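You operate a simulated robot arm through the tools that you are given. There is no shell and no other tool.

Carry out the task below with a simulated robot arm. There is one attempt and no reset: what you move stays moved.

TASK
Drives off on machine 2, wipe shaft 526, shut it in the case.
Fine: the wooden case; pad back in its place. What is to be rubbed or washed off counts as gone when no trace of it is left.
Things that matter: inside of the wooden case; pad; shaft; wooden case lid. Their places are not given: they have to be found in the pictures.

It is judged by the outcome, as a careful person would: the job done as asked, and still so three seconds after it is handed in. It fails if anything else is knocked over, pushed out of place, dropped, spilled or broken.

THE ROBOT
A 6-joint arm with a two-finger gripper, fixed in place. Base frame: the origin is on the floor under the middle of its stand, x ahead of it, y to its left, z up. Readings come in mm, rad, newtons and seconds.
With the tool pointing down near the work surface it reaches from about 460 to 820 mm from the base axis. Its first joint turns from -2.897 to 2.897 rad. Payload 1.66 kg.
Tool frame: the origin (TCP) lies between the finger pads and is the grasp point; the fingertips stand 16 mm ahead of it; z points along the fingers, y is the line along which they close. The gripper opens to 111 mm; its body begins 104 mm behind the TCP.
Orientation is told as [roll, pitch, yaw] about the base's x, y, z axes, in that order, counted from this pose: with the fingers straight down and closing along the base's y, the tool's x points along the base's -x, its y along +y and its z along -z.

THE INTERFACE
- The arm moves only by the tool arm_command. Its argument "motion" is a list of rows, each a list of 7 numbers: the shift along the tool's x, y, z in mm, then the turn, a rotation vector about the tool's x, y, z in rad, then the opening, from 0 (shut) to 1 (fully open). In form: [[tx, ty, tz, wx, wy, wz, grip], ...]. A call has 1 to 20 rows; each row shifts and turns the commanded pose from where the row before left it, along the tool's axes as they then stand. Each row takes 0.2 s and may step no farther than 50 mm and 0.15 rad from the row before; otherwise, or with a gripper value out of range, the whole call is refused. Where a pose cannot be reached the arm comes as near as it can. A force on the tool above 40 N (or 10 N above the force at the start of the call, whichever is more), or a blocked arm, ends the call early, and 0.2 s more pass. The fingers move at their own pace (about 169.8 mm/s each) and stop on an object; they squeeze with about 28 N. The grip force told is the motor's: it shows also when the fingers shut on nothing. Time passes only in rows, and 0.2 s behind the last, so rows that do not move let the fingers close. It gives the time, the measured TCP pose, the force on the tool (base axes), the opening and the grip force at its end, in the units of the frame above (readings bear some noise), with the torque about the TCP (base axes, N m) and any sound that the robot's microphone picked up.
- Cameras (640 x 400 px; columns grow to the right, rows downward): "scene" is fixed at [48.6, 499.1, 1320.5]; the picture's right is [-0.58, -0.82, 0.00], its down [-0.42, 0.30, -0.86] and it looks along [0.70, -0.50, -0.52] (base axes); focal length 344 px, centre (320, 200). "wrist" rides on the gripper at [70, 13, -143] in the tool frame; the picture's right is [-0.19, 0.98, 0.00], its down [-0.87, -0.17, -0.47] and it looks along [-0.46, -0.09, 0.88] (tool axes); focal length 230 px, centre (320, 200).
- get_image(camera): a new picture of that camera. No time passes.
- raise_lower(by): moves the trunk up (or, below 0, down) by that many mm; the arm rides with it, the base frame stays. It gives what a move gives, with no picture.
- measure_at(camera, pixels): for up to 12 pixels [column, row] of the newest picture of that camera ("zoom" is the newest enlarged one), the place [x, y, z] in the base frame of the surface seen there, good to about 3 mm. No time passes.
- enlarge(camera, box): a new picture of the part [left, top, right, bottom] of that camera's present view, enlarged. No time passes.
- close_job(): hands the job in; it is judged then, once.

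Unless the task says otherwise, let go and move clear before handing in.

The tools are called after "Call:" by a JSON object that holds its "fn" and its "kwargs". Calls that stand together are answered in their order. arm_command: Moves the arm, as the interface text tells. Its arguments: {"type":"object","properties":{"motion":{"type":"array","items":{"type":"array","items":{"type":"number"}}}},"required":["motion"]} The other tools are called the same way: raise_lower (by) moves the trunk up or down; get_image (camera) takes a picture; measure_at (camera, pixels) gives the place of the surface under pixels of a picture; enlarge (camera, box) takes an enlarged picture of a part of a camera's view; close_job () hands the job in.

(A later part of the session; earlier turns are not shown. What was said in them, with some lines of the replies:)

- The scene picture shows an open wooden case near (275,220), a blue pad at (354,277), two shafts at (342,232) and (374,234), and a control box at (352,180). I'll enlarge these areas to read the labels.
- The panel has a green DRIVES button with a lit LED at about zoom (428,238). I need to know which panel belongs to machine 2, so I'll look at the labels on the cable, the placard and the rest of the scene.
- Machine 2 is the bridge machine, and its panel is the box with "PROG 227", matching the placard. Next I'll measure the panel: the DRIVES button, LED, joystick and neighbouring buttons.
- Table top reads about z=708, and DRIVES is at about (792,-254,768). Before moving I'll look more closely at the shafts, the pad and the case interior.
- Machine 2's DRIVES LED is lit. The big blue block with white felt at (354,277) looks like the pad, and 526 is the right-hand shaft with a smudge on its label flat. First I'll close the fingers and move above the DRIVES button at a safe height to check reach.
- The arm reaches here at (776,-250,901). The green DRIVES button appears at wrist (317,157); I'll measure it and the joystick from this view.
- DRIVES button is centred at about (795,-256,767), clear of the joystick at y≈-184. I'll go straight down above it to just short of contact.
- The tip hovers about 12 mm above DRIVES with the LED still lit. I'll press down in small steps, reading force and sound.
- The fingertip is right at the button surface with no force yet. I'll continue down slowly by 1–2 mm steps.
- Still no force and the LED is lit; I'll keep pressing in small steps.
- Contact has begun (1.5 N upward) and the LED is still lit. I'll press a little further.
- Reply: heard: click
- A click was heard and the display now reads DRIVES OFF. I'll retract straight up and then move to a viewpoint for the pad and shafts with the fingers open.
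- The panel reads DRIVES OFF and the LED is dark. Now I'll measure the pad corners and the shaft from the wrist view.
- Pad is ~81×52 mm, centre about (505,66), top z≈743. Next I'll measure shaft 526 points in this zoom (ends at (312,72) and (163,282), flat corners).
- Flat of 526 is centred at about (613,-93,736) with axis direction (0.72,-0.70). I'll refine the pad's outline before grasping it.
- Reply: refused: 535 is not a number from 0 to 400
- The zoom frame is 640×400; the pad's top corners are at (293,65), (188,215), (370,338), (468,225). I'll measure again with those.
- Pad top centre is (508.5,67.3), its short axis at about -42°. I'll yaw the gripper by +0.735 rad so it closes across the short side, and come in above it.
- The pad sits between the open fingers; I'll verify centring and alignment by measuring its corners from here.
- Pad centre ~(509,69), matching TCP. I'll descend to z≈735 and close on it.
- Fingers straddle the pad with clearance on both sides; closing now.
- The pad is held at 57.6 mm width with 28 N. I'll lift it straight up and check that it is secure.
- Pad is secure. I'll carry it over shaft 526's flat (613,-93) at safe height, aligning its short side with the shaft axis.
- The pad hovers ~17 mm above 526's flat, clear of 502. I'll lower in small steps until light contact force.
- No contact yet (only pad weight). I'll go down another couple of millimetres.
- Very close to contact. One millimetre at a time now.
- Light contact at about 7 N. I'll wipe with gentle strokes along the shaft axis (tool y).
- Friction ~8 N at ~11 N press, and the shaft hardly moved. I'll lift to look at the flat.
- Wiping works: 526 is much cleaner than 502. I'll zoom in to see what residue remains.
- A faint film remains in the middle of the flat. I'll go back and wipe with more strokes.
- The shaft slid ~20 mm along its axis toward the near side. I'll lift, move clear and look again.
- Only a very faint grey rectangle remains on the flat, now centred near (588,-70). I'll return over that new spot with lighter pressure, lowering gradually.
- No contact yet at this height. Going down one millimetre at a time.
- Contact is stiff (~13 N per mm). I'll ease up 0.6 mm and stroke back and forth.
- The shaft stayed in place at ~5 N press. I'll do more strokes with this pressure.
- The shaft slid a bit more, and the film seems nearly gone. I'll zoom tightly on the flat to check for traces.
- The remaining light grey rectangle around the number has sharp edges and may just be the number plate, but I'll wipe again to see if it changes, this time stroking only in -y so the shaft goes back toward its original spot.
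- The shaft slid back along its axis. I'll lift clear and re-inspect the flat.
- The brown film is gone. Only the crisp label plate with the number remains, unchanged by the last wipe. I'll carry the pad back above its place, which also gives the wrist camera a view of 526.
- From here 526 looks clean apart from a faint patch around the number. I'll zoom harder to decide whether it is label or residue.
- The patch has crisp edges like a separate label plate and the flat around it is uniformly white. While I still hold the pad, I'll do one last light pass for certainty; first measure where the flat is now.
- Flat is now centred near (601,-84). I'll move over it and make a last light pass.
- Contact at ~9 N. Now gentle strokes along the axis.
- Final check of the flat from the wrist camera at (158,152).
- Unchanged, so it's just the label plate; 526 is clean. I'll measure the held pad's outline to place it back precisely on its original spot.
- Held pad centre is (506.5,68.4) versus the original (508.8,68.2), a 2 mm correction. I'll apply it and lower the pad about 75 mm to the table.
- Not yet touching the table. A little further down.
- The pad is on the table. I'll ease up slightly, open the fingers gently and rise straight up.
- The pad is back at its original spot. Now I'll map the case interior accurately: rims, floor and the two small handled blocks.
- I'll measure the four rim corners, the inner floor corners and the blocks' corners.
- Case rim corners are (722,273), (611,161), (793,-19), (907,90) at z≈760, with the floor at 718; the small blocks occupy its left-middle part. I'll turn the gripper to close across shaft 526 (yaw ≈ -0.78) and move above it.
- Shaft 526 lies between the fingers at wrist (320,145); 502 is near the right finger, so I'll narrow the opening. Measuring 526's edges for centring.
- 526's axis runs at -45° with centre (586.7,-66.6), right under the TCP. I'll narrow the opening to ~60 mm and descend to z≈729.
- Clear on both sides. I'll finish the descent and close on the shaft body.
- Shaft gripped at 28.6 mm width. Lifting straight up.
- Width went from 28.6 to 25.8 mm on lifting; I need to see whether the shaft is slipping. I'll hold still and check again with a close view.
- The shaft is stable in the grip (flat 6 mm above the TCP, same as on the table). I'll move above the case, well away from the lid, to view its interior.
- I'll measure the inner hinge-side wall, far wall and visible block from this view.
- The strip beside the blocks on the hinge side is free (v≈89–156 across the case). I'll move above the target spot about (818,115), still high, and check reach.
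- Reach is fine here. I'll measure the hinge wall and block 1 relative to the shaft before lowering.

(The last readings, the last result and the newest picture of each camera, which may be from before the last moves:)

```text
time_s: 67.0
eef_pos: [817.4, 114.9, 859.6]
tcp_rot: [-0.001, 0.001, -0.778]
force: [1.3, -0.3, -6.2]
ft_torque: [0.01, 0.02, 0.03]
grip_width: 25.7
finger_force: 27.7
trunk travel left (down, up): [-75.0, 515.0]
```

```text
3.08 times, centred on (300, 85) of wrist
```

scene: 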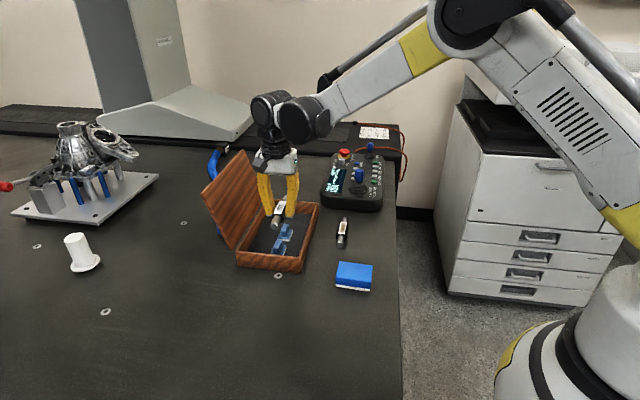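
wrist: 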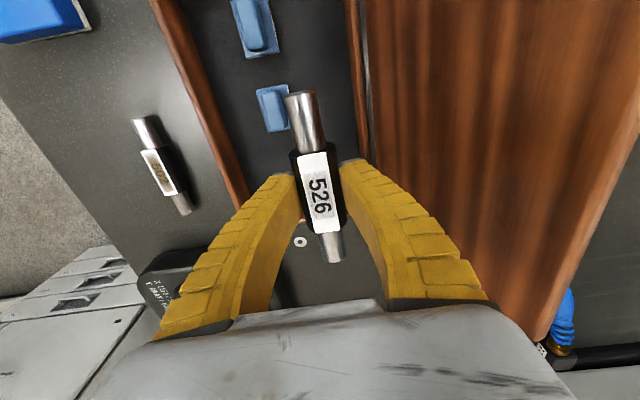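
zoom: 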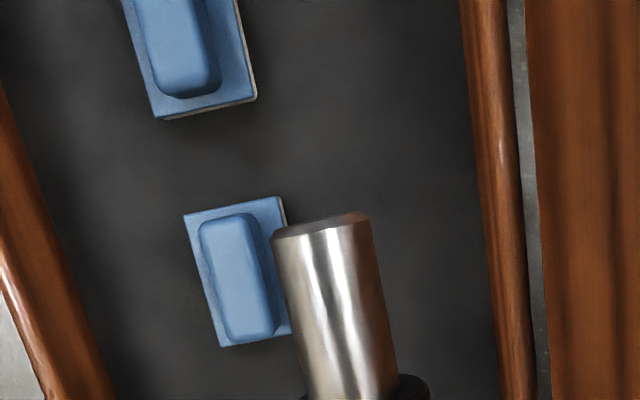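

Gaps: ~8 mm to block 1 and ~30 mm to the hinge wall. I'll shift 2 mm toward the hinge and descend to just above the floor.

Call:
{"fn": "arm_command", "kwargs": {"motion": [[0, 2, 20, 0, 0, 0, 0.1], [0, 0, 30, 0, 0, 0, 0.1], [0, 0, 25, 0, 0, 0, 0.1], [0, 0, 20, 0, 0, 0, 0.1], [0, 0, 0, 0, 0, 0, 0.1]]}}

Call:
{"fn": "get_image", "kwargs": {"camera": "wrist"}}

Call:
{"fn": "enlarge", "kwargs": {"camera": "scene", "box": [195, 130, 335, 280]}}

```text
time_s: 68.2
eef_pos: [819.0, 117.2, 764.7]
tcp_rot: [0.0, 0.0, -0.778]
force: [0.5, -0.6, -5.2]
ft_torque: [-0.01, -0.04, -0.01]
grip_width: 25.5
finger_force: 28.3
trunk travel left (down, up): [-75.0, 515.0]
```

```text
taken
```

wrist: 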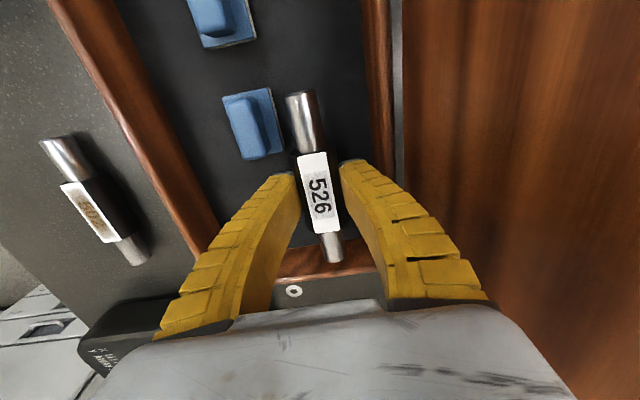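

```text
2.67 times, centred on (265, 205) of scene
```

zoom: 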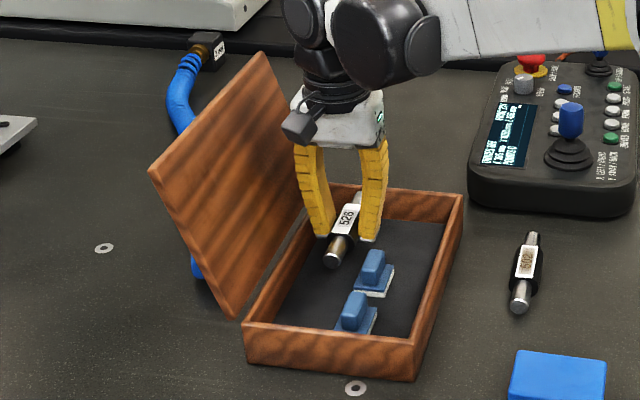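

All clear of the lid, walls and blocks. Continuing down with small final steps until floor contact.

Call:
{"fn": "arm_command", "kwargs": {"motion": [[0, 0, 12, 0, 0, 0, 0.1], [0, 0, 8, 0, 0, 0, 0.1], [0, 0, 2, 0, 0, 0, 0.1], [0, 0, 0, 0, 0, 0, 0.1]]}}

Call:
{"fn": "arm_command", "kwargs": {"motion": [[0, 0, 1.5, 0, 0, 0, 0.1], [0, 0, 0, 0, 0, 0, 0.1]]}}

```text
time_s: 69.2
eef_pos: [816.3, 116.2, 742.1]
tcp_rot: [0.002, 0.0, -0.78]
force: [0.8, 0.8, -4.9]
ft_torque: [0.04, 0.0, -0.01]
grip_width: 25.4
finger_force: 27.4
trunk travel left (down, up): [-75.0, 515.0]
```

```text
time_s: 69.8
eef_pos: [815.8, 115.5, 742.9]
tcp_rot: [0.001, -0.004, -0.779]
force: [0.0, -0.3, -6.0]
ft_torque: [0.01, 0.03, 0.0]
grip_width: 25.6
finger_force: 27.7
trunk travel left (down, up): [-75.0, 515.0]
```

Slight signs of being at the reach limit (z stayed ~742). I'll keep descending in small steps and watch.

Call:
{"fn": "arm_command", "kwargs": {"motion": [[0, 0, 1.5, 0, 0, 0, 0.1], [0, 0, 0, 0, 0, 0, 0.1]]}}

Call:
{"fn": "arm_command", "kwargs": {"motion": [[0, 0, 1.5, 0, 0, 0, 0.1], [0, 0, 0, 0, 0, 0, 0.1]]}}

```text
time_s: 70.4
eef_pos: [816.0, 116.4, 741.3]
tcp_rot: [0.001, -0.002, -0.779]
force: [0.8, -0.8, -5.0]
ft_torque: [0.03, 0.03, 0.03]
grip_width: 25.7
finger_force: 28.3
out of reach, approached as far as the arm can: row 1
trunk travel left (down, up): [-75.0, 515.0]
```

```text
time_s: 71.0
eef_pos: [814.5, 116.0, 741.2]
tcp_rot: [0.0, 0.001, -0.779]
force: [0.5, 0.7, -5.5]
ft_torque: [-0.03, 0.0, 0.0]
grip_width: 25.6
finger_force: 28.1
trunk travel left (down, up): [-75.0, 515.0]
```

The arm is at its reach limit ~1–2 mm above the floor. I'll use the trunk to lower the whole arm by 2 mm.

Call:
{"fn": "raise_lower", "kwargs": {"by": -2}}

```text
time_s: 71.5
eef_pos: [814.9, 116.4, 740.2]
tcp_rot: [0.002, -0.001, -0.779]
force: [3.2, 1.5, 1.6]
ft_torque: [0.15, 0.09, -0.06]
grip_width: 25.7
finger_force: 27.8
trunk travel left (down, up): [-73.0, 517.0]
```

Floor contact (force changed from -5 to +1.6 N). I'll open just enough (~37 mm) and rise straight up.

Call:
{"fn": "arm_command", "kwargs": {"motion": [[0, 0, 0, 0, 0, 0, 0.26], [0, 0, 0, 0, 0, 0, 0.3], [0, 0, 0, 0, 0, 0, 0.34], [0, 0, 0, 0, 0, 0, 0.34]]}}

Call:
{"fn": "get_image", "kwargs": {"camera": "wrist"}}

Call:
{"fn": "enlarge", "kwargs": {"camera": "scene", "box": [225, 180, 325, 275]}}

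```text
time_s: 72.5
eef_pos: [815.6, 115.4, 738.9]
tcp_rot: [0.002, 0.002, -0.779]
force: [-0.7, 0.8, -0.3]
ft_torque: [-0.03, 0.02, 0.01]
grip_width: 40.1
finger_force: 2.1
trunk travel left (down, up): [-73.0, 517.0]
```

```text
taken
```

wrist: 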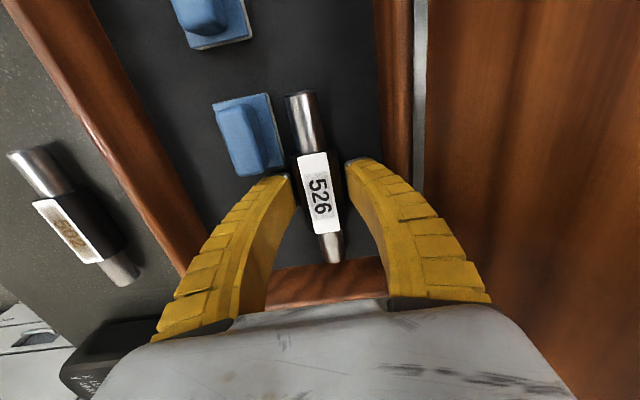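

```text
4.21 times, centred on (275, 228) of scene
```

zoom: 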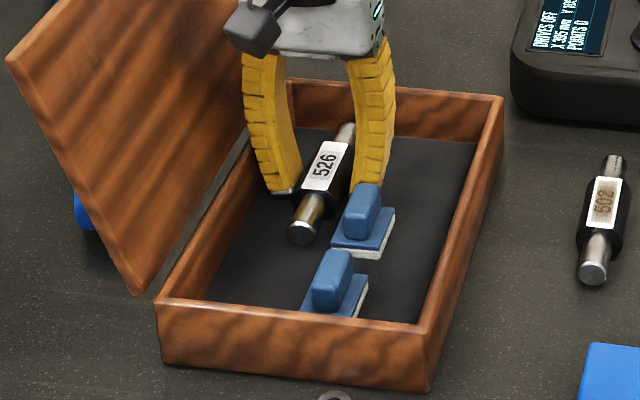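

The shaft rests in the case, released, with its number up. Lifting straight up out of the case.

Call:
{"fn": "arm_command", "kwargs": {"motion": [[0, 0, -15, 0, 0, 0, 0.34], [0, 0, -30, 0, 0, 0, 0.34], [0, 0, -40, 0, 0, 0, 0.34], [0, 0, -45, 0, 0, 0, 0.34], [0, 0, -45, 0, 0, 0, 0.34], [0, 0, -45, 0, 0, 0, 0.34], [0, 0, 0, 0, 0, 0, 0.34]]}}

Call:
{"fn": "get_image", "kwargs": {"camera": "wrist"}}

Call:
{"fn": "get_image", "kwargs": {"camera": "scene"}}

Call:
{"fn": "enlarge", "kwargs": {"camera": "scene", "box": [195, 130, 335, 280]}}

```text
time_s: 74.1
eef_pos: [814.7, 114.7, 960.1]
tcp_rot: [0.002, -0.001, -0.778]
force: [-0.9, 0.6, -0.6]
ft_torque: [-0.01, -0.01, 0.02]
grip_width: 40.1
finger_force: 2.1
trunk travel left (down, up): [-73.0, 517.0]
```

```text
taken
```

wrist: 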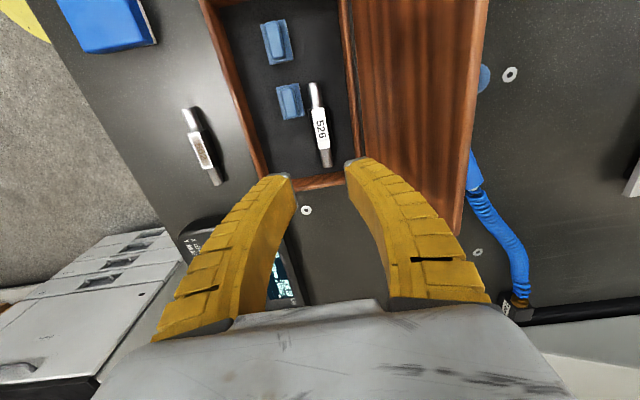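

```text
taken
```

scene: 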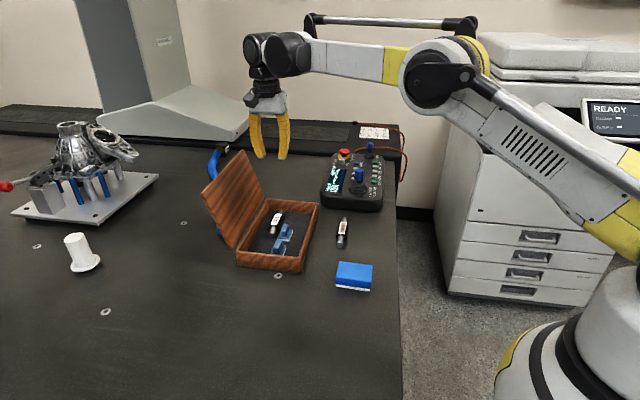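

```text
2.67 times, centred on (265, 205) of scene
```

zoom: 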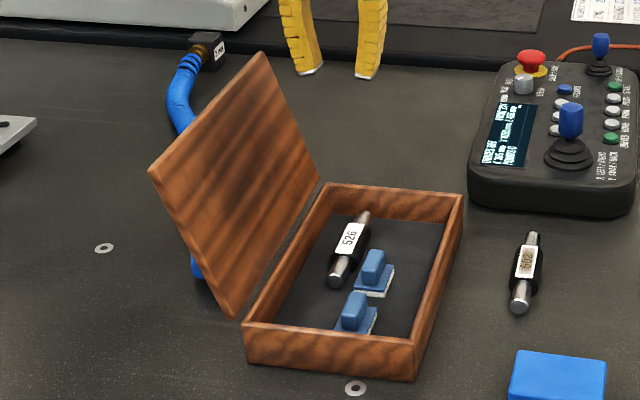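

Shaft 526 is in the case. Now the lid: I'll measure its top edge, thickness and what lies behind it.

Call:
{"fn": "measure_at", "kwargs": {"camera": "wrist", "pixels": [[480, 40], [470, 120], [458, 215], [473, 40], [465, 120], [450, 215], [440, 100], [400, 100], [372, 100], [366, 40], [358, 100], [352, 40]]}}

Call:
{"fn": "enlarge", "kwargs": {"camera": "scene", "box": [195, 140, 285, 260]}}

Call:
{"fn": "measure_at", "kwargs": {"camera": "scene", "pixels": [[205, 186], [239, 155], [222, 170], [204, 195], [236, 247], [264, 203], [218, 160], [212, 175], [190, 125], [220, 130], [225, 150], [200, 150]]}}

```text
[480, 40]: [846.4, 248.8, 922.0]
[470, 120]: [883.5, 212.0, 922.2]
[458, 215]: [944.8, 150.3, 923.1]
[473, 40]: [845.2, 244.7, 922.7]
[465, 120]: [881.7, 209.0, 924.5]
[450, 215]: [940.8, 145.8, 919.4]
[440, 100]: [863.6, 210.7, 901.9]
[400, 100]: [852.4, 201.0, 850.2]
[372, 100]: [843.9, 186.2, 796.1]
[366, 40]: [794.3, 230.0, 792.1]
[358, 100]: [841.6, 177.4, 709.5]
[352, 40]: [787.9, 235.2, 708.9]
```

```text
3.33 times, centred on (240, 200) of scene
```

zoom: 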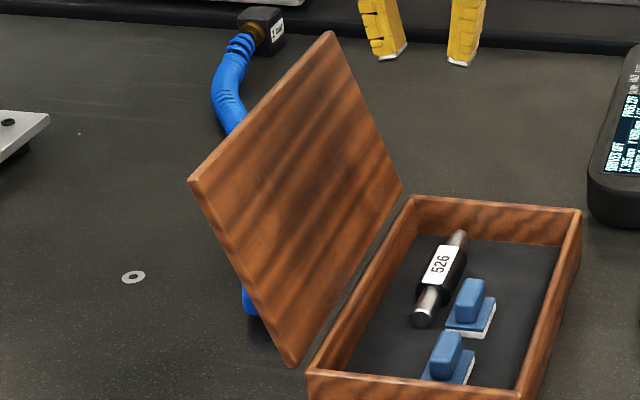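

```text
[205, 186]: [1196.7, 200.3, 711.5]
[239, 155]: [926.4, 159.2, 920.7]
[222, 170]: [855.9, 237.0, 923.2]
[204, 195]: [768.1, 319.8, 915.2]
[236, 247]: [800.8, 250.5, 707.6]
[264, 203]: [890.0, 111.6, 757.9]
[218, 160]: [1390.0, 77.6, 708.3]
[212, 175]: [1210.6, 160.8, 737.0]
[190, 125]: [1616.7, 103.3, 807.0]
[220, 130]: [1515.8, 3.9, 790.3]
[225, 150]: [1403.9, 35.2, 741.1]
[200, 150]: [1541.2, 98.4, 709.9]
```

Lid spans u≈0–258 along the hinge with top edge at v≈219–228, z≈922, leaning back ~17° and ~9 mm thick; nothing behind it nearby. I'll straddle its near top corner with the fingers from above: first raise, then move over to (≈781,279) with ~83 mm opening.

Call:
{"fn": "arm_command", "kwargs": {"motion": [[0, 0, -25, 0, 0, 0, 0.34], [34.9, 0, 0, 0, 0, 0, 0.5], [34.9, 0, 0, 0, 0, 0, 0.75], [34.9, 0, 0, 0, 0, 0, 0.75], [34.7, 0, 0, 0, 0, 0, 0.75], [0, 23, 0, 0, 0, 0, 0.75], [0, 23, 0, 0, 0, 0, 0.75], [0, 23, 0, 0, 0, 0, 0.75], [0, 23.5, 0, 0, 0, 0, 0.75], [0, 0, 0, 0, 0, 0, 0.75]]}}

Call:
{"fn": "get_image", "kwargs": {"camera": "wrist"}}

Call:
{"fn": "get_image", "kwargs": {"camera": "scene"}}

Call:
{"fn": "enlarge", "kwargs": {"camera": "scene", "box": [180, 90, 320, 270]}}

```text
time_s: 76.3
eef_pos: [779.5, 281.4, 983.5]
tcp_rot: [0.0, 0.0, -0.779]
force: [-0.7, -0.4, -1.4]
ft_torque: [-0.01, 0.03, 0.03]
grip_width: 84.6
finger_force: 0.6
trunk travel left (down, up): [-73.0, 517.0]
```

```text
taken
```

wrist: 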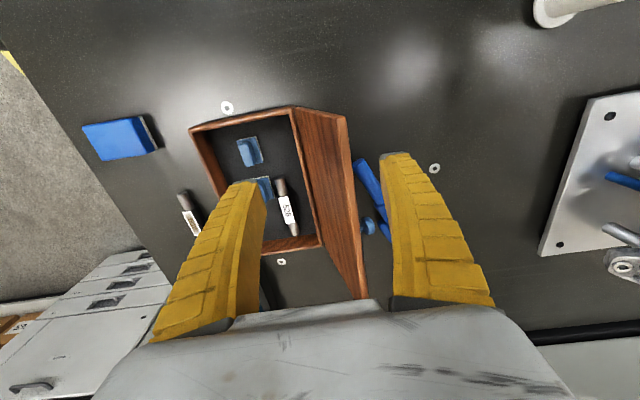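

```text
taken
```

scene: 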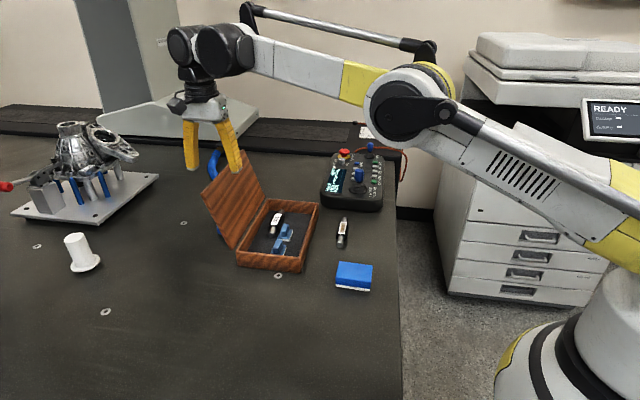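

```text
2.22 times, centred on (250, 180) of scene
```

zoom: 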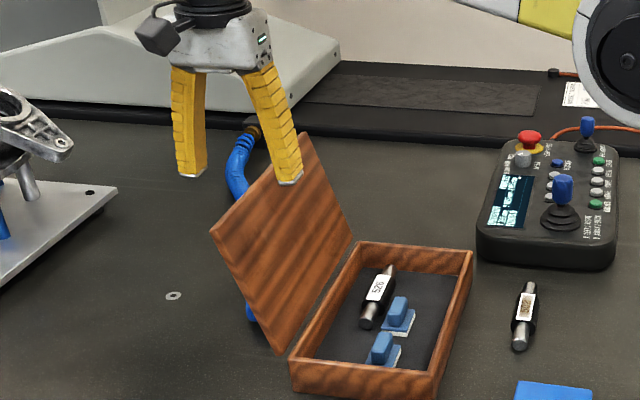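

The lid edge lies between the fingers in the wrist view (top edge from (345,118) to (365,298)). I'll verify its corner coordinates before descending.

Call:
{"fn": "measure_at", "kwargs": {"camera": "wrist", "pixels": [[344, 120], [347, 160], [350, 200], [338, 122], [340, 160], [330, 125], [395, 160], [245, 188]]}}

Call:
{"fn": "enlarge", "kwargs": {"camera": "wrist", "box": [230, 90, 430, 220]}}

```text
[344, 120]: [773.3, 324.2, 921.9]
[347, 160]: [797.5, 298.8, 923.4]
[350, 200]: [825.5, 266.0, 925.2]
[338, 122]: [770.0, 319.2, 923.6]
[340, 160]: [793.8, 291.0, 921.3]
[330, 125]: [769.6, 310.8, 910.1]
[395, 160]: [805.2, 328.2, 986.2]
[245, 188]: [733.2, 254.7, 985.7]
```

```text
3.08 times, centred on (330, 155) of wrist
```

zoom: 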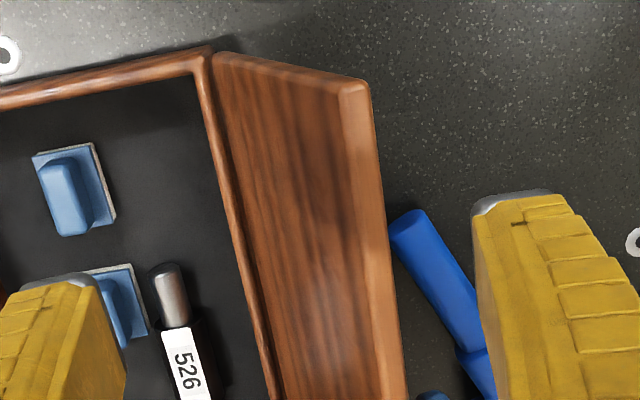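

Edge lies at v≈221–230; back finger inner face at ≈247, front at ≈162. Clear to descend ~70 mm so the tips straddle the edge by ~25 mm.

Call:
{"fn": "arm_command", "kwargs": {"motion": [[0, 0, 25, 0, 0, 0, 0.75], [0, 0, 25, 0, 0, 0, 0.75], [0, 0, 15, 0, 0, 0, 0.75], [0, 0, 6, 0, 0, 0, 0.75], [0, 0, 0, 0, 0, 0, 0.75]]}}

Call:
{"fn": "get_image", "kwargs": {"camera": "wrist"}}

Call:
{"fn": "enlarge", "kwargs": {"camera": "scene", "box": [180, 90, 320, 270]}}

```text
time_s: 77.5
eef_pos: [781.2, 280.0, 911.9]
tcp_rot: [0.001, -0.002, -0.78]
force: [-0.3, 0.8, 0.6]
ft_torque: [0.0, 0.02, 0.03]
grip_width: 84.4
finger_force: 1.4
trunk travel left (down, up): [-73.0, 517.0]
```

```text
taken
```

wrist: 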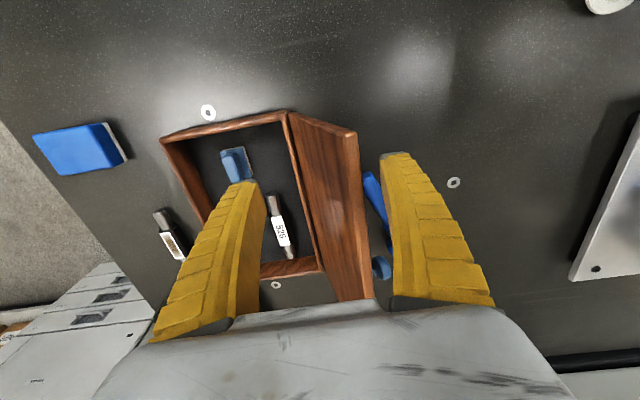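

```text
2.22 times, centred on (250, 180) of scene
```

zoom: 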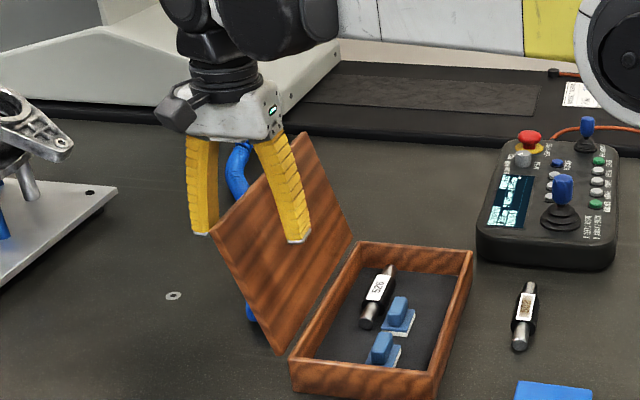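

The fingers straddle the lid edge. I'll narrow to ~55 mm and start pulling slowly toward the case, watching force.

Call:
{"fn": "arm_command", "kwargs": {"motion": [[0, 0, 0, 0, 0, 0, 0.5], [0, 0, 0, 0, 0, 0, 0.5], [0, -5, 0, 0, 0, 0, 0.5], [0, -5, 0, 0, 0, 0, 0.5], [0, -5, 0, 0, 0, 0, 0.5]]}}

Call:
{"fn": "enlarge", "kwargs": {"camera": "scene", "box": [180, 90, 320, 270]}}

```text
time_s: 78.7
eef_pos: [769.0, 268.7, 912.1]
tcp_rot: [0.002, 0.001, -0.779]
force: [-0.5, 0.6, 0.2]
ft_torque: [0.02, 0.02, 0.02]
grip_width: 57.8
finger_force: 1.5
trunk travel left (down, up): [-73.0, 517.0]
```

```text
2.22 times, centred on (250, 180) of scene
```

zoom: 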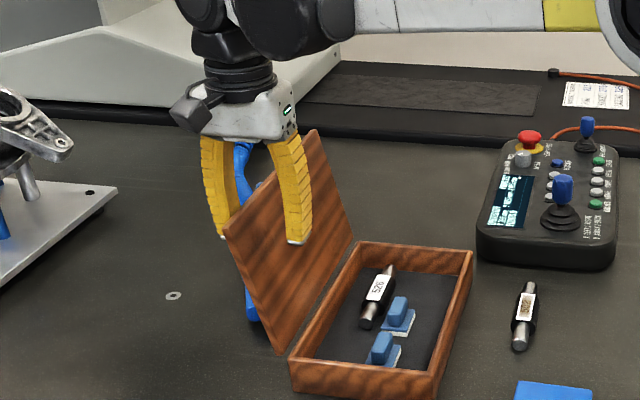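

The lid follows smoothly with almost no force. I'll pull it closer to vertical, then narrow the gap so the front finger is ready to catch it.

Call:
{"fn": "arm_command", "kwargs": {"motion": [[0, -7, 0, 0, 0, 0, 0.5], [0, -7, 0, 0, 0, 0, 0.5], [0, -7, 0, 0, 0, 0, 0.5], [0, -7, 0, 0, 0, 0, 0.47], [0, 0, 0, 0, 0, 0, 0.43], [0, 0, 0, 0, 0, 0, 0.38], [0, 0, 0, 0, 0, 0, 0.34], [0, 0, 0, 0, 0, 0, 0.34]]}}

Call:
{"fn": "get_image", "kwargs": {"camera": "wrist"}}

Call:
{"fn": "enlarge", "kwargs": {"camera": "scene", "box": [180, 90, 320, 270]}}

```text
time_s: 80.5
eef_pos: [749.5, 248.7, 914.5]
tcp_rot: [0.003, 0.0, -0.779]
force: [-0.9, -0.1, -0.9]
ft_torque: [0.03, -0.02, -0.03]
grip_width: 40.5
finger_force: 1.8
trunk travel left (down, up): [-73.0, 517.0]
```

```text
taken
```

wrist: 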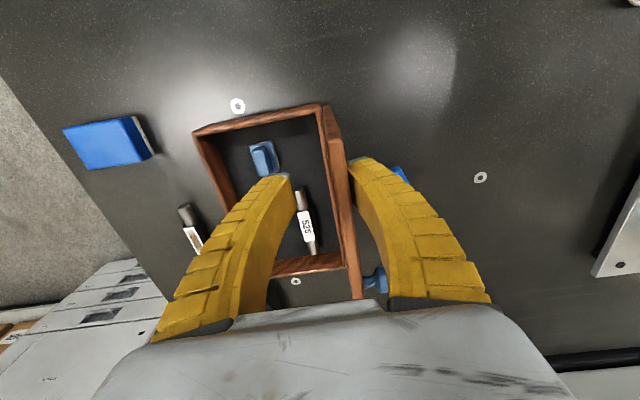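

```text
2.22 times, centred on (250, 180) of scene
```

zoom: 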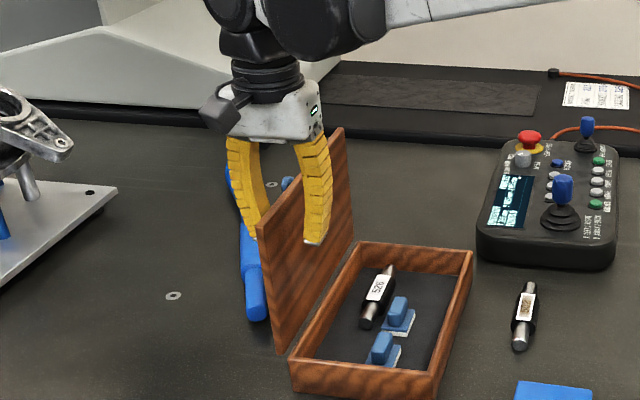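

The lid is nearly vertical between the fingers. I'll narrow slightly more and ease it past vertical so it leans on the front finger.

Call:
{"fn": "arm_command", "kwargs": {"motion": [[0, 0, 0, 0, 0, 0, 0.3], [0, 0, 0, 0, 0, 0, 0.26], [0, -4, 0, 0, 0, 0, 0.24], [0, -4, 0, 0, 0, 0, 0.24], [0, -4, 0, 0, 0, 0, 0.24], [0, -4, 0, 0, 0, 0, 0.24], [0, 0, 0, 0, 0, 0, 0.24]]}}

Call:
{"fn": "get_image", "kwargs": {"camera": "wrist"}}

Call:
{"fn": "enlarge", "kwargs": {"camera": "scene", "box": [180, 90, 320, 270]}}

```text
time_s: 82.1
eef_pos: [738.4, 238.0, 913.7]
tcp_rot: [0.003, 0.002, -0.78]
force: [-1.2, 0.8, 0.3]
ft_torque: [0.01, -0.02, 0.01]
grip_width: 29.5
finger_force: 1.7
trunk travel left (down, up): [-73.0, 517.0]
```

```text
taken
```

wrist: 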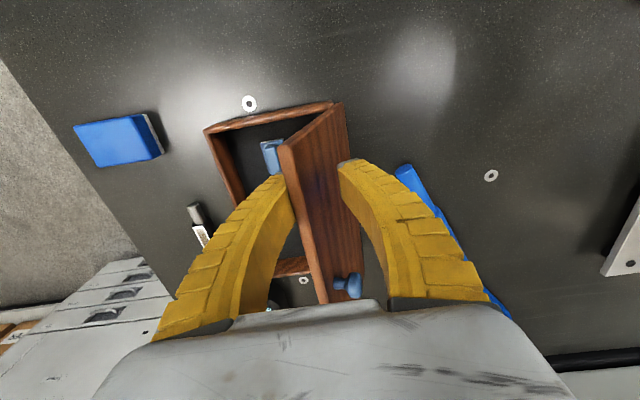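

```text
2.22 times, centred on (250, 180) of scene
```

zoom: 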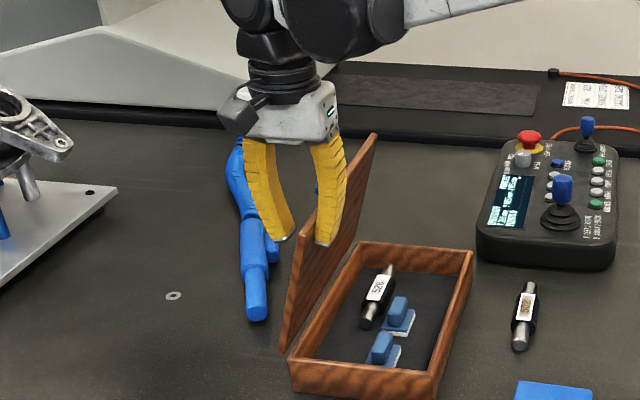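

The lid has tipped past vertical and rests on the front finger. I'll now lower it in a controlled way, moving toward -v and down while gradually opening.

Call:
{"fn": "arm_command", "kwargs": {"motion": [[0, -5.7, 1, 0, 0, 0, 0.27], [0, -5.7, 2, 0, 0, 0, 0.3], [0, -5.7, 2, 0, 0, 0, 0.33], [0, -5.7, 2.5, 0, 0, 0, 0.36], [0, -5.7, 2.5, 0, 0, 0, 0.4], [0, -5.7, 3, 0, 0, 0, 0.43], [0, 0, 0, 0, 0, 0, 0.43]]}}

Call:
{"fn": "get_image", "kwargs": {"camera": "wrist"}}

Call:
{"fn": "enlarge", "kwargs": {"camera": "scene", "box": [180, 90, 320, 270]}}

```text
time_s: 83.7
eef_pos: [715.3, 213.2, 900.3]
tcp_rot: [0.002, 0.0, -0.778]
force: [-0.1, 0.4, -0.8]
ft_torque: [0.06, 0.01, 0.0]
grip_width: 50.3
finger_force: 1.0
trunk travel left (down, up): [-73.0, 517.0]
```

```text
taken
```

wrist: 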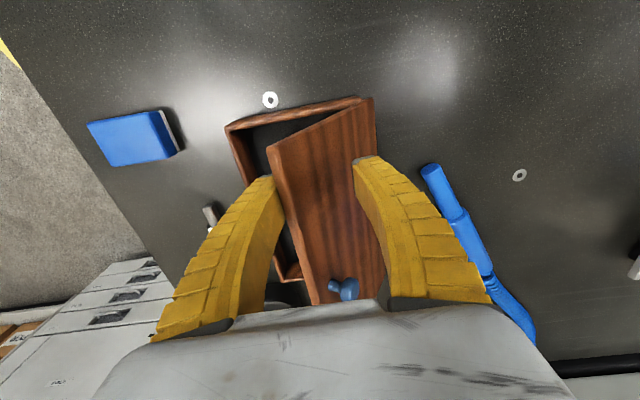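

```text
2.22 times, centred on (250, 180) of scene
```

zoom: 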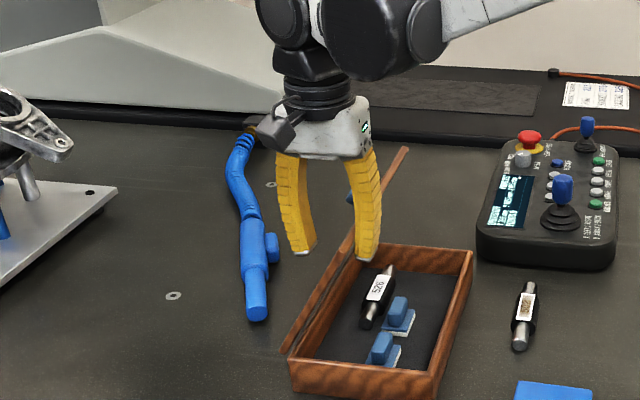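

Controlled lowering works (force near zero). Continuing to about 45°.

Call:
{"fn": "arm_command", "kwargs": {"motion": [[0, -4.2, 3, 0, 0, 0, 0.46], [0, -4.2, 3, 0, 0, 0, 0.5], [0, -4.3, 3.2, 0, 0, 0, 0.53], [0, -4.3, 3.2, 0, 0, 0, 0.56], [0, -4.3, 3.3, 0, 0, 0, 0.6], [0, -4.2, 3.3, 0, 0, 0, 0.63], [0, 0, 0, 0, 0, 0, 0.63]]}}

Call:
{"fn": "get_image", "kwargs": {"camera": "wrist"}}

Call:
{"fn": "enlarge", "kwargs": {"camera": "scene", "box": [200, 110, 340, 290]}}

```text
time_s: 85.3
eef_pos: [697.8, 193.6, 881.8]
tcp_rot: [0.001, 0.0, -0.776]
force: [-0.1, -1.9, -0.1]
ft_torque: [-0.01, 0.02, -0.02]
grip_width: 72.0
finger_force: 1.3
trunk travel left (down, up): [-73.0, 517.0]
```

```text
taken
```

wrist: 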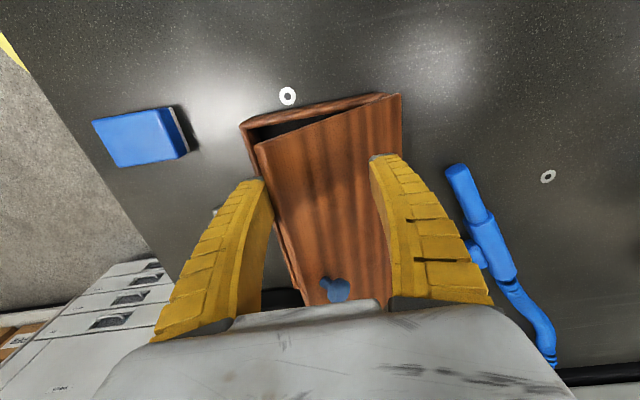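

```text
2.22 times, centred on (270, 200) of scene
```

zoom: 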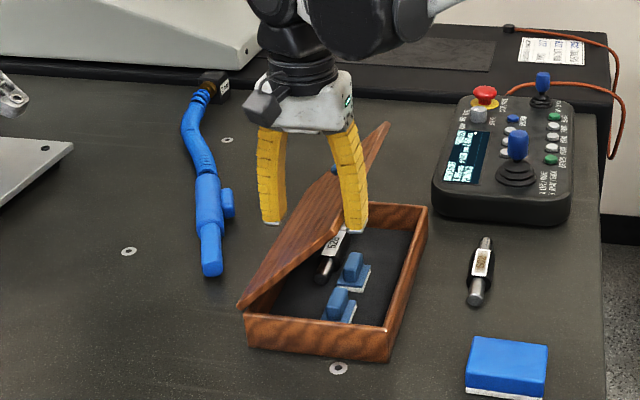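

Now at about 44°. Continuing down to about 30°.

Call:
{"fn": "arm_command", "kwargs": {"motion": [[0, -2.3, 4, 0, 0, 0, 0.66], [0, -2.3, 4, 0, 0, 0, 0.69], [0, -2.3, 4.2, 0, 0, 0, 0.71], [0, -2.3, 4.4, 0, 0, 0, 0.74], [0, -2.4, 4.6, 0, 0, 0, 0.77], [0, -2.4, 4.7, 0, 0, 0, 0.79], [0, -2.4, 4.7, 0, 0, 0, 0.81], [0, 0, 0, 0, 0, 0, 0.81]]}}

Call:
{"fn": "get_image", "kwargs": {"camera": "wrist"}}

Call:
{"fn": "enlarge", "kwargs": {"camera": "scene", "box": [200, 110, 340, 290]}}

```text
time_s: 87.1
eef_pos: [687.3, 183.1, 851.1]
tcp_rot: [0.0, 0.0, -0.778]
force: [-1.2, -1.1, -1.0]
ft_torque: [-0.04, -0.01, -0.01]
grip_width: 91.9
finger_force: 1.1
trunk travel left (down, up): [-73.0, 517.0]
```

```text
taken
```

wrist: 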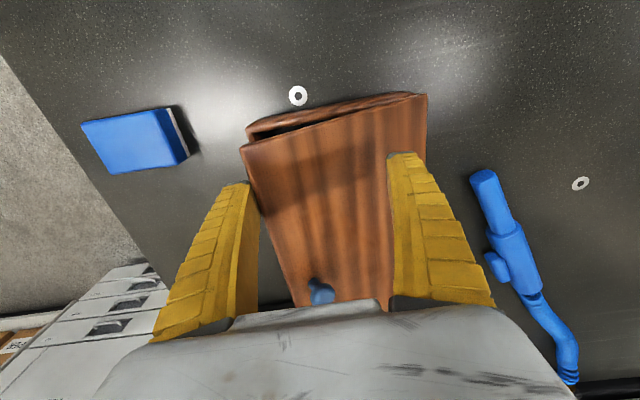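

```text
2.22 times, centred on (270, 200) of scene
```

zoom: 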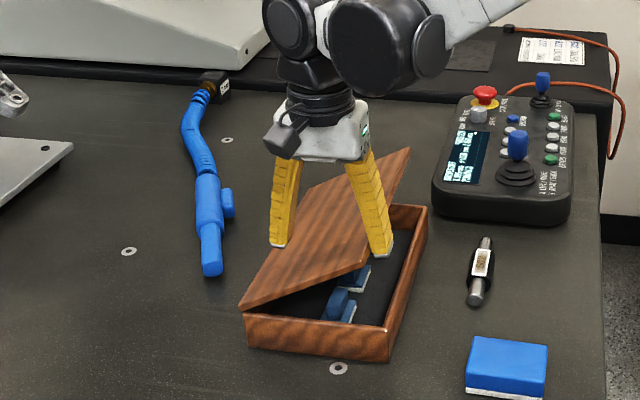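

About 30° now. I'll measure the lid edge height to calibrate, then go on to ~20°.

Call:
{"fn": "measure_at", "kwargs": {"camera": "wrist", "pixels": [[250, 152], [262, 185], [300, 145], [380, 130], [420, 100], [275, 240]]}}

Call:
{"fn": "arm_command", "kwargs": {"motion": [[0, -0.7, 4, 0, 0, 0, 0.84], [0, -0.7, 4, 0, 0, 0, 0.87], [0, -0.7, 4, 0, 0, 0, 0.9], [0, -0.7, 4.2, 0, 0, 0, 0.93], [0, -0.7, 4.3, 0, 0, 0, 0.96], [0, -0.7, 4.5, 0, 0, 0, 1.0], [0, 0, 0, 0, 0, 0, 1.0]]}}

Call:
{"fn": "get_image", "kwargs": {"camera": "wrist"}}

Call:
{"fn": "enlarge", "kwargs": {"camera": "scene", "box": [200, 110, 340, 290]}}

```text
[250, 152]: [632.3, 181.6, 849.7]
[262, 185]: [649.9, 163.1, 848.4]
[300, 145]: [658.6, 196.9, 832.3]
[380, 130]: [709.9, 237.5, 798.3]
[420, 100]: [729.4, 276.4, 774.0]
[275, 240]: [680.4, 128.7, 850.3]
```

```text
time_s: 88.7
eef_pos: [682.6, 178.9, 825.6]
tcp_rot: [0.003, 0.0, -0.778]
force: [0.0, 0.0, -0.1]
ft_torque: [0.01, -0.02, 0.01]
grip_width: 110.8
finger_force: 0.1
trunk travel left (down, up): [-73.0, 517.0]
```

```text
taken
```

wrist: 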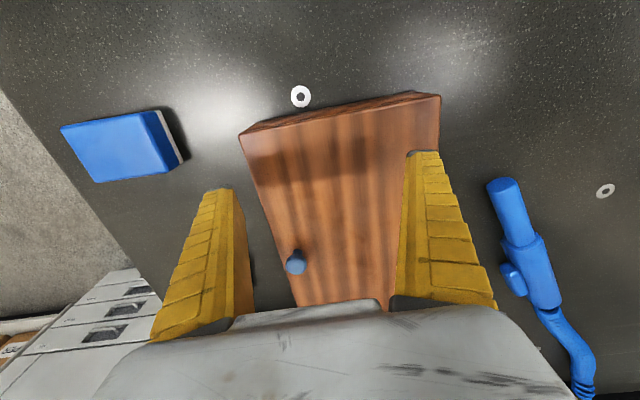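

```text
2.22 times, centred on (270, 200) of scene
```

zoom: 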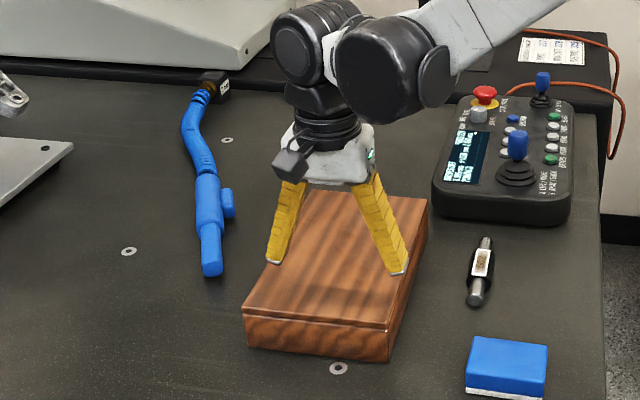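

The lid has come down and appears shut. I'll raise the arm clear and inspect.

Call:
{"fn": "arm_command", "kwargs": {"motion": [[0, 0, -30, 0, 0, 0, 1.0], [0, 0, -45, 0, 0, 0, 1.0], [0, 0, -45, 0, 0, 0, 1.0], [30, -30, -20, 0, 0, 0, 1.0], [30, -30, 0, 0, 0, 0, 1.0], [0, 0, 0, 0, 0, 0, 1.0]]}}

Call:
{"fn": "get_image", "kwargs": {"camera": "scene"}}

Call:
{"fn": "get_image", "kwargs": {"camera": "wrist"}}

Call:
{"fn": "enlarge", "kwargs": {"camera": "scene", "box": [215, 170, 335, 290]}}

Call:
{"fn": "measure_at", "kwargs": {"camera": "scene", "pixels": [[245, 246], [300, 252], [316, 206], [272, 199], [280, 230], [270, 252], [304, 262]]}}

```text
time_s: 90.1
eef_pos: [596.6, 180.1, 966.6]
tcp_rot: [0.002, -0.002, -0.779]
force: [-0.1, 0.5, 0.3]
ft_torque: [0.02, -0.03, 0.02]
grip_width: 110.7
finger_force: 0.1
trunk travel left (down, up): [-73.0, 517.0]
```

```text
taken
```

scene: 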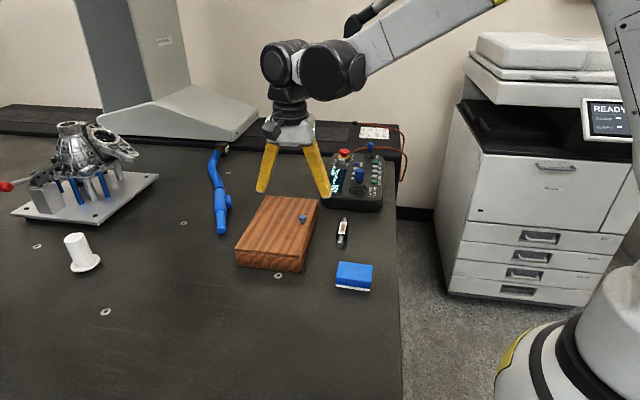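

```text
taken
```

wrist: 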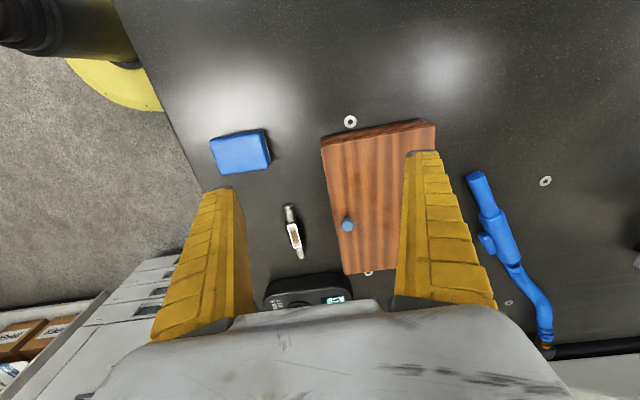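

```text
3.33 times, centred on (275, 230) of scene
```

zoom: 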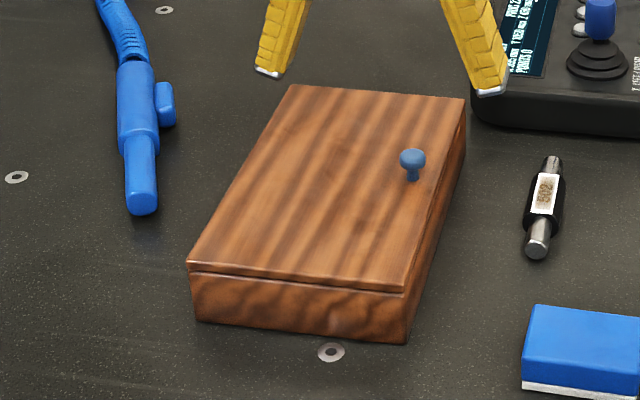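

```text
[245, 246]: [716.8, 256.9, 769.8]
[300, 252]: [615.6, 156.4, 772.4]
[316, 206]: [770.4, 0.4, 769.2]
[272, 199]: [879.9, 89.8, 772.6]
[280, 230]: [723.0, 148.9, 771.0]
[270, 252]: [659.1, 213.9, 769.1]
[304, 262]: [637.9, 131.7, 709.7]
```

The lid is level at z≈770 on all sides, so the case is shut. I'll do a last check of the pad, the panel and the surroundings.

Call:
{"fn": "enlarge", "kwargs": {"camera": "scene", "box": [328, 255, 380, 300]}}

Call:
{"fn": "enlarge", "kwargs": {"camera": "scene", "box": [310, 140, 400, 210]}}

Call:
{"fn": "measure_at", "kwargs": {"camera": "scene", "pixels": [[354, 272], [342, 232], [342, 220], [341, 244]]}}

Call:
{"fn": "enlarge", "kwargs": {"camera": "wrist", "box": [195, 110, 305, 190]}}

```text
8.89 times, centred on (354, 278) of scene
```

zoom: 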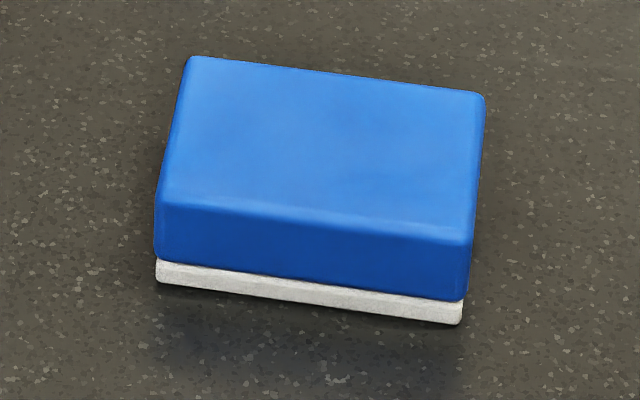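

```text
5.71 times, centred on (355, 175) of scene
```

zoom: 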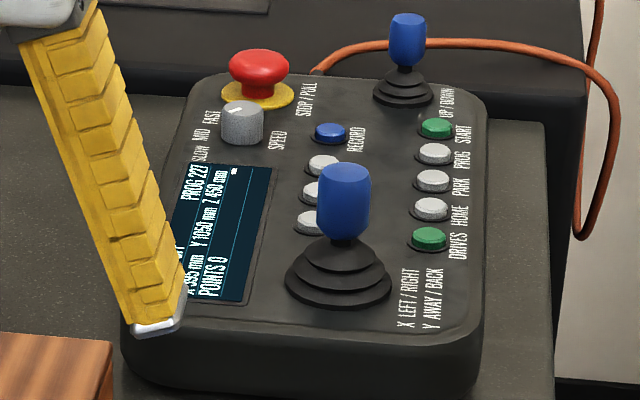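

```text
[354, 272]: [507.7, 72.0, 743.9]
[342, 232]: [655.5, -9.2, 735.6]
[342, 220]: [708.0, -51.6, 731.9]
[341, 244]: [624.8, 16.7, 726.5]
```

```text
5.00 times, centred on (250, 150) of wrist
```

zoom: 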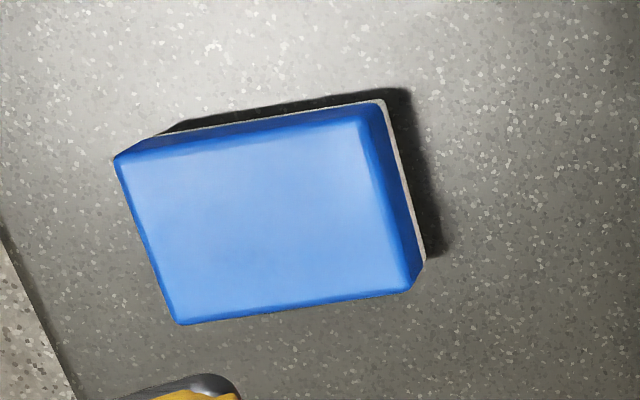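

The pad is within ~2 mm of its original place, 502 hasn't moved, and the DRIVES LED is dark. I'll draw the arm back a little and confirm the panel display before handing in.

Call:
{"fn": "arm_command", "kwargs": {"motion": [[30, -20, -20, 0, 0, 0, 1.0], [30, -20, -20, 0, 0, 0, 1.0], [20, -30, -20, 0, 0, 0, 1.0], [0, -35, -20, 0, 0, 0, 1.0], [0, -35, 0, 0, 0, 0, 1.0], [0, 0, 0, 0, 0, 0, 1.0]]}}

Call:
{"fn": "get_image", "kwargs": {"camera": "scene"}}

Call:
{"fn": "enlarge", "kwargs": {"camera": "scene", "box": [215, 140, 400, 290]}}

```text
time_s: 91.5
eef_pos: [442.5, 136.6, 1045.5]
tcp_rot: [0.001, -0.003, -0.781]
force: [-0.8, -0.1, 0.7]
ft_torque: [0.0, -0.03, -0.02]
grip_width: 110.9
finger_force: 0.0
trunk travel left (down, up): [-73.0, 517.0]
```

```text
taken
```

scene: 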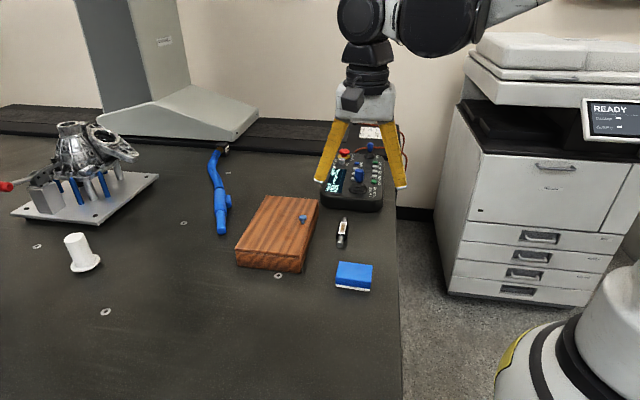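

```text
2.67 times, centred on (308, 215) of scene
```

zoom: 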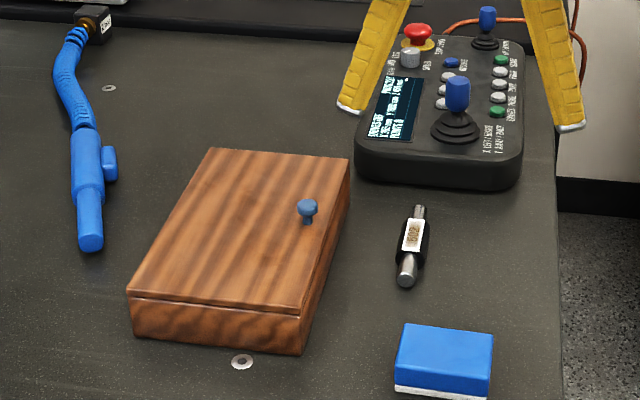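

The panel shows DRIVES OFF with its LED dark, 526 is wiped and shut inside the closed case, the pad is back in its place and nothing else has been moved. The arm is clear and the gripper is empty, so I'm handing in the job.

Call:
{"fn": "close_job", "kwargs": {}}

```text
The job is handed in.
```

The job is done and handed in:

- **Machine 2 drives:** I pressed DRIVES once. The panel now reads DRIVES OFF and its light is out.
- **Shaft 526:** The brown film on the label flat is gone. What remains is the number on its light grey label plate, which further wiping did not change. The shaft slid a few centimetres along the table while I wiped it.
- **Case:** Shaft 526 lies in the wooden case beside the two small blue blocks already there. I lowered the lid under control to about 30°, after which it slipped off the finger and dropped the rest of the way. It now sits level and shut.
- **Pad:** It is back within about 2 mm of where it was, turned by roughly one degree.

Shaft 502 measured in the same place at the end, and I saw nothing else in the scene moved.
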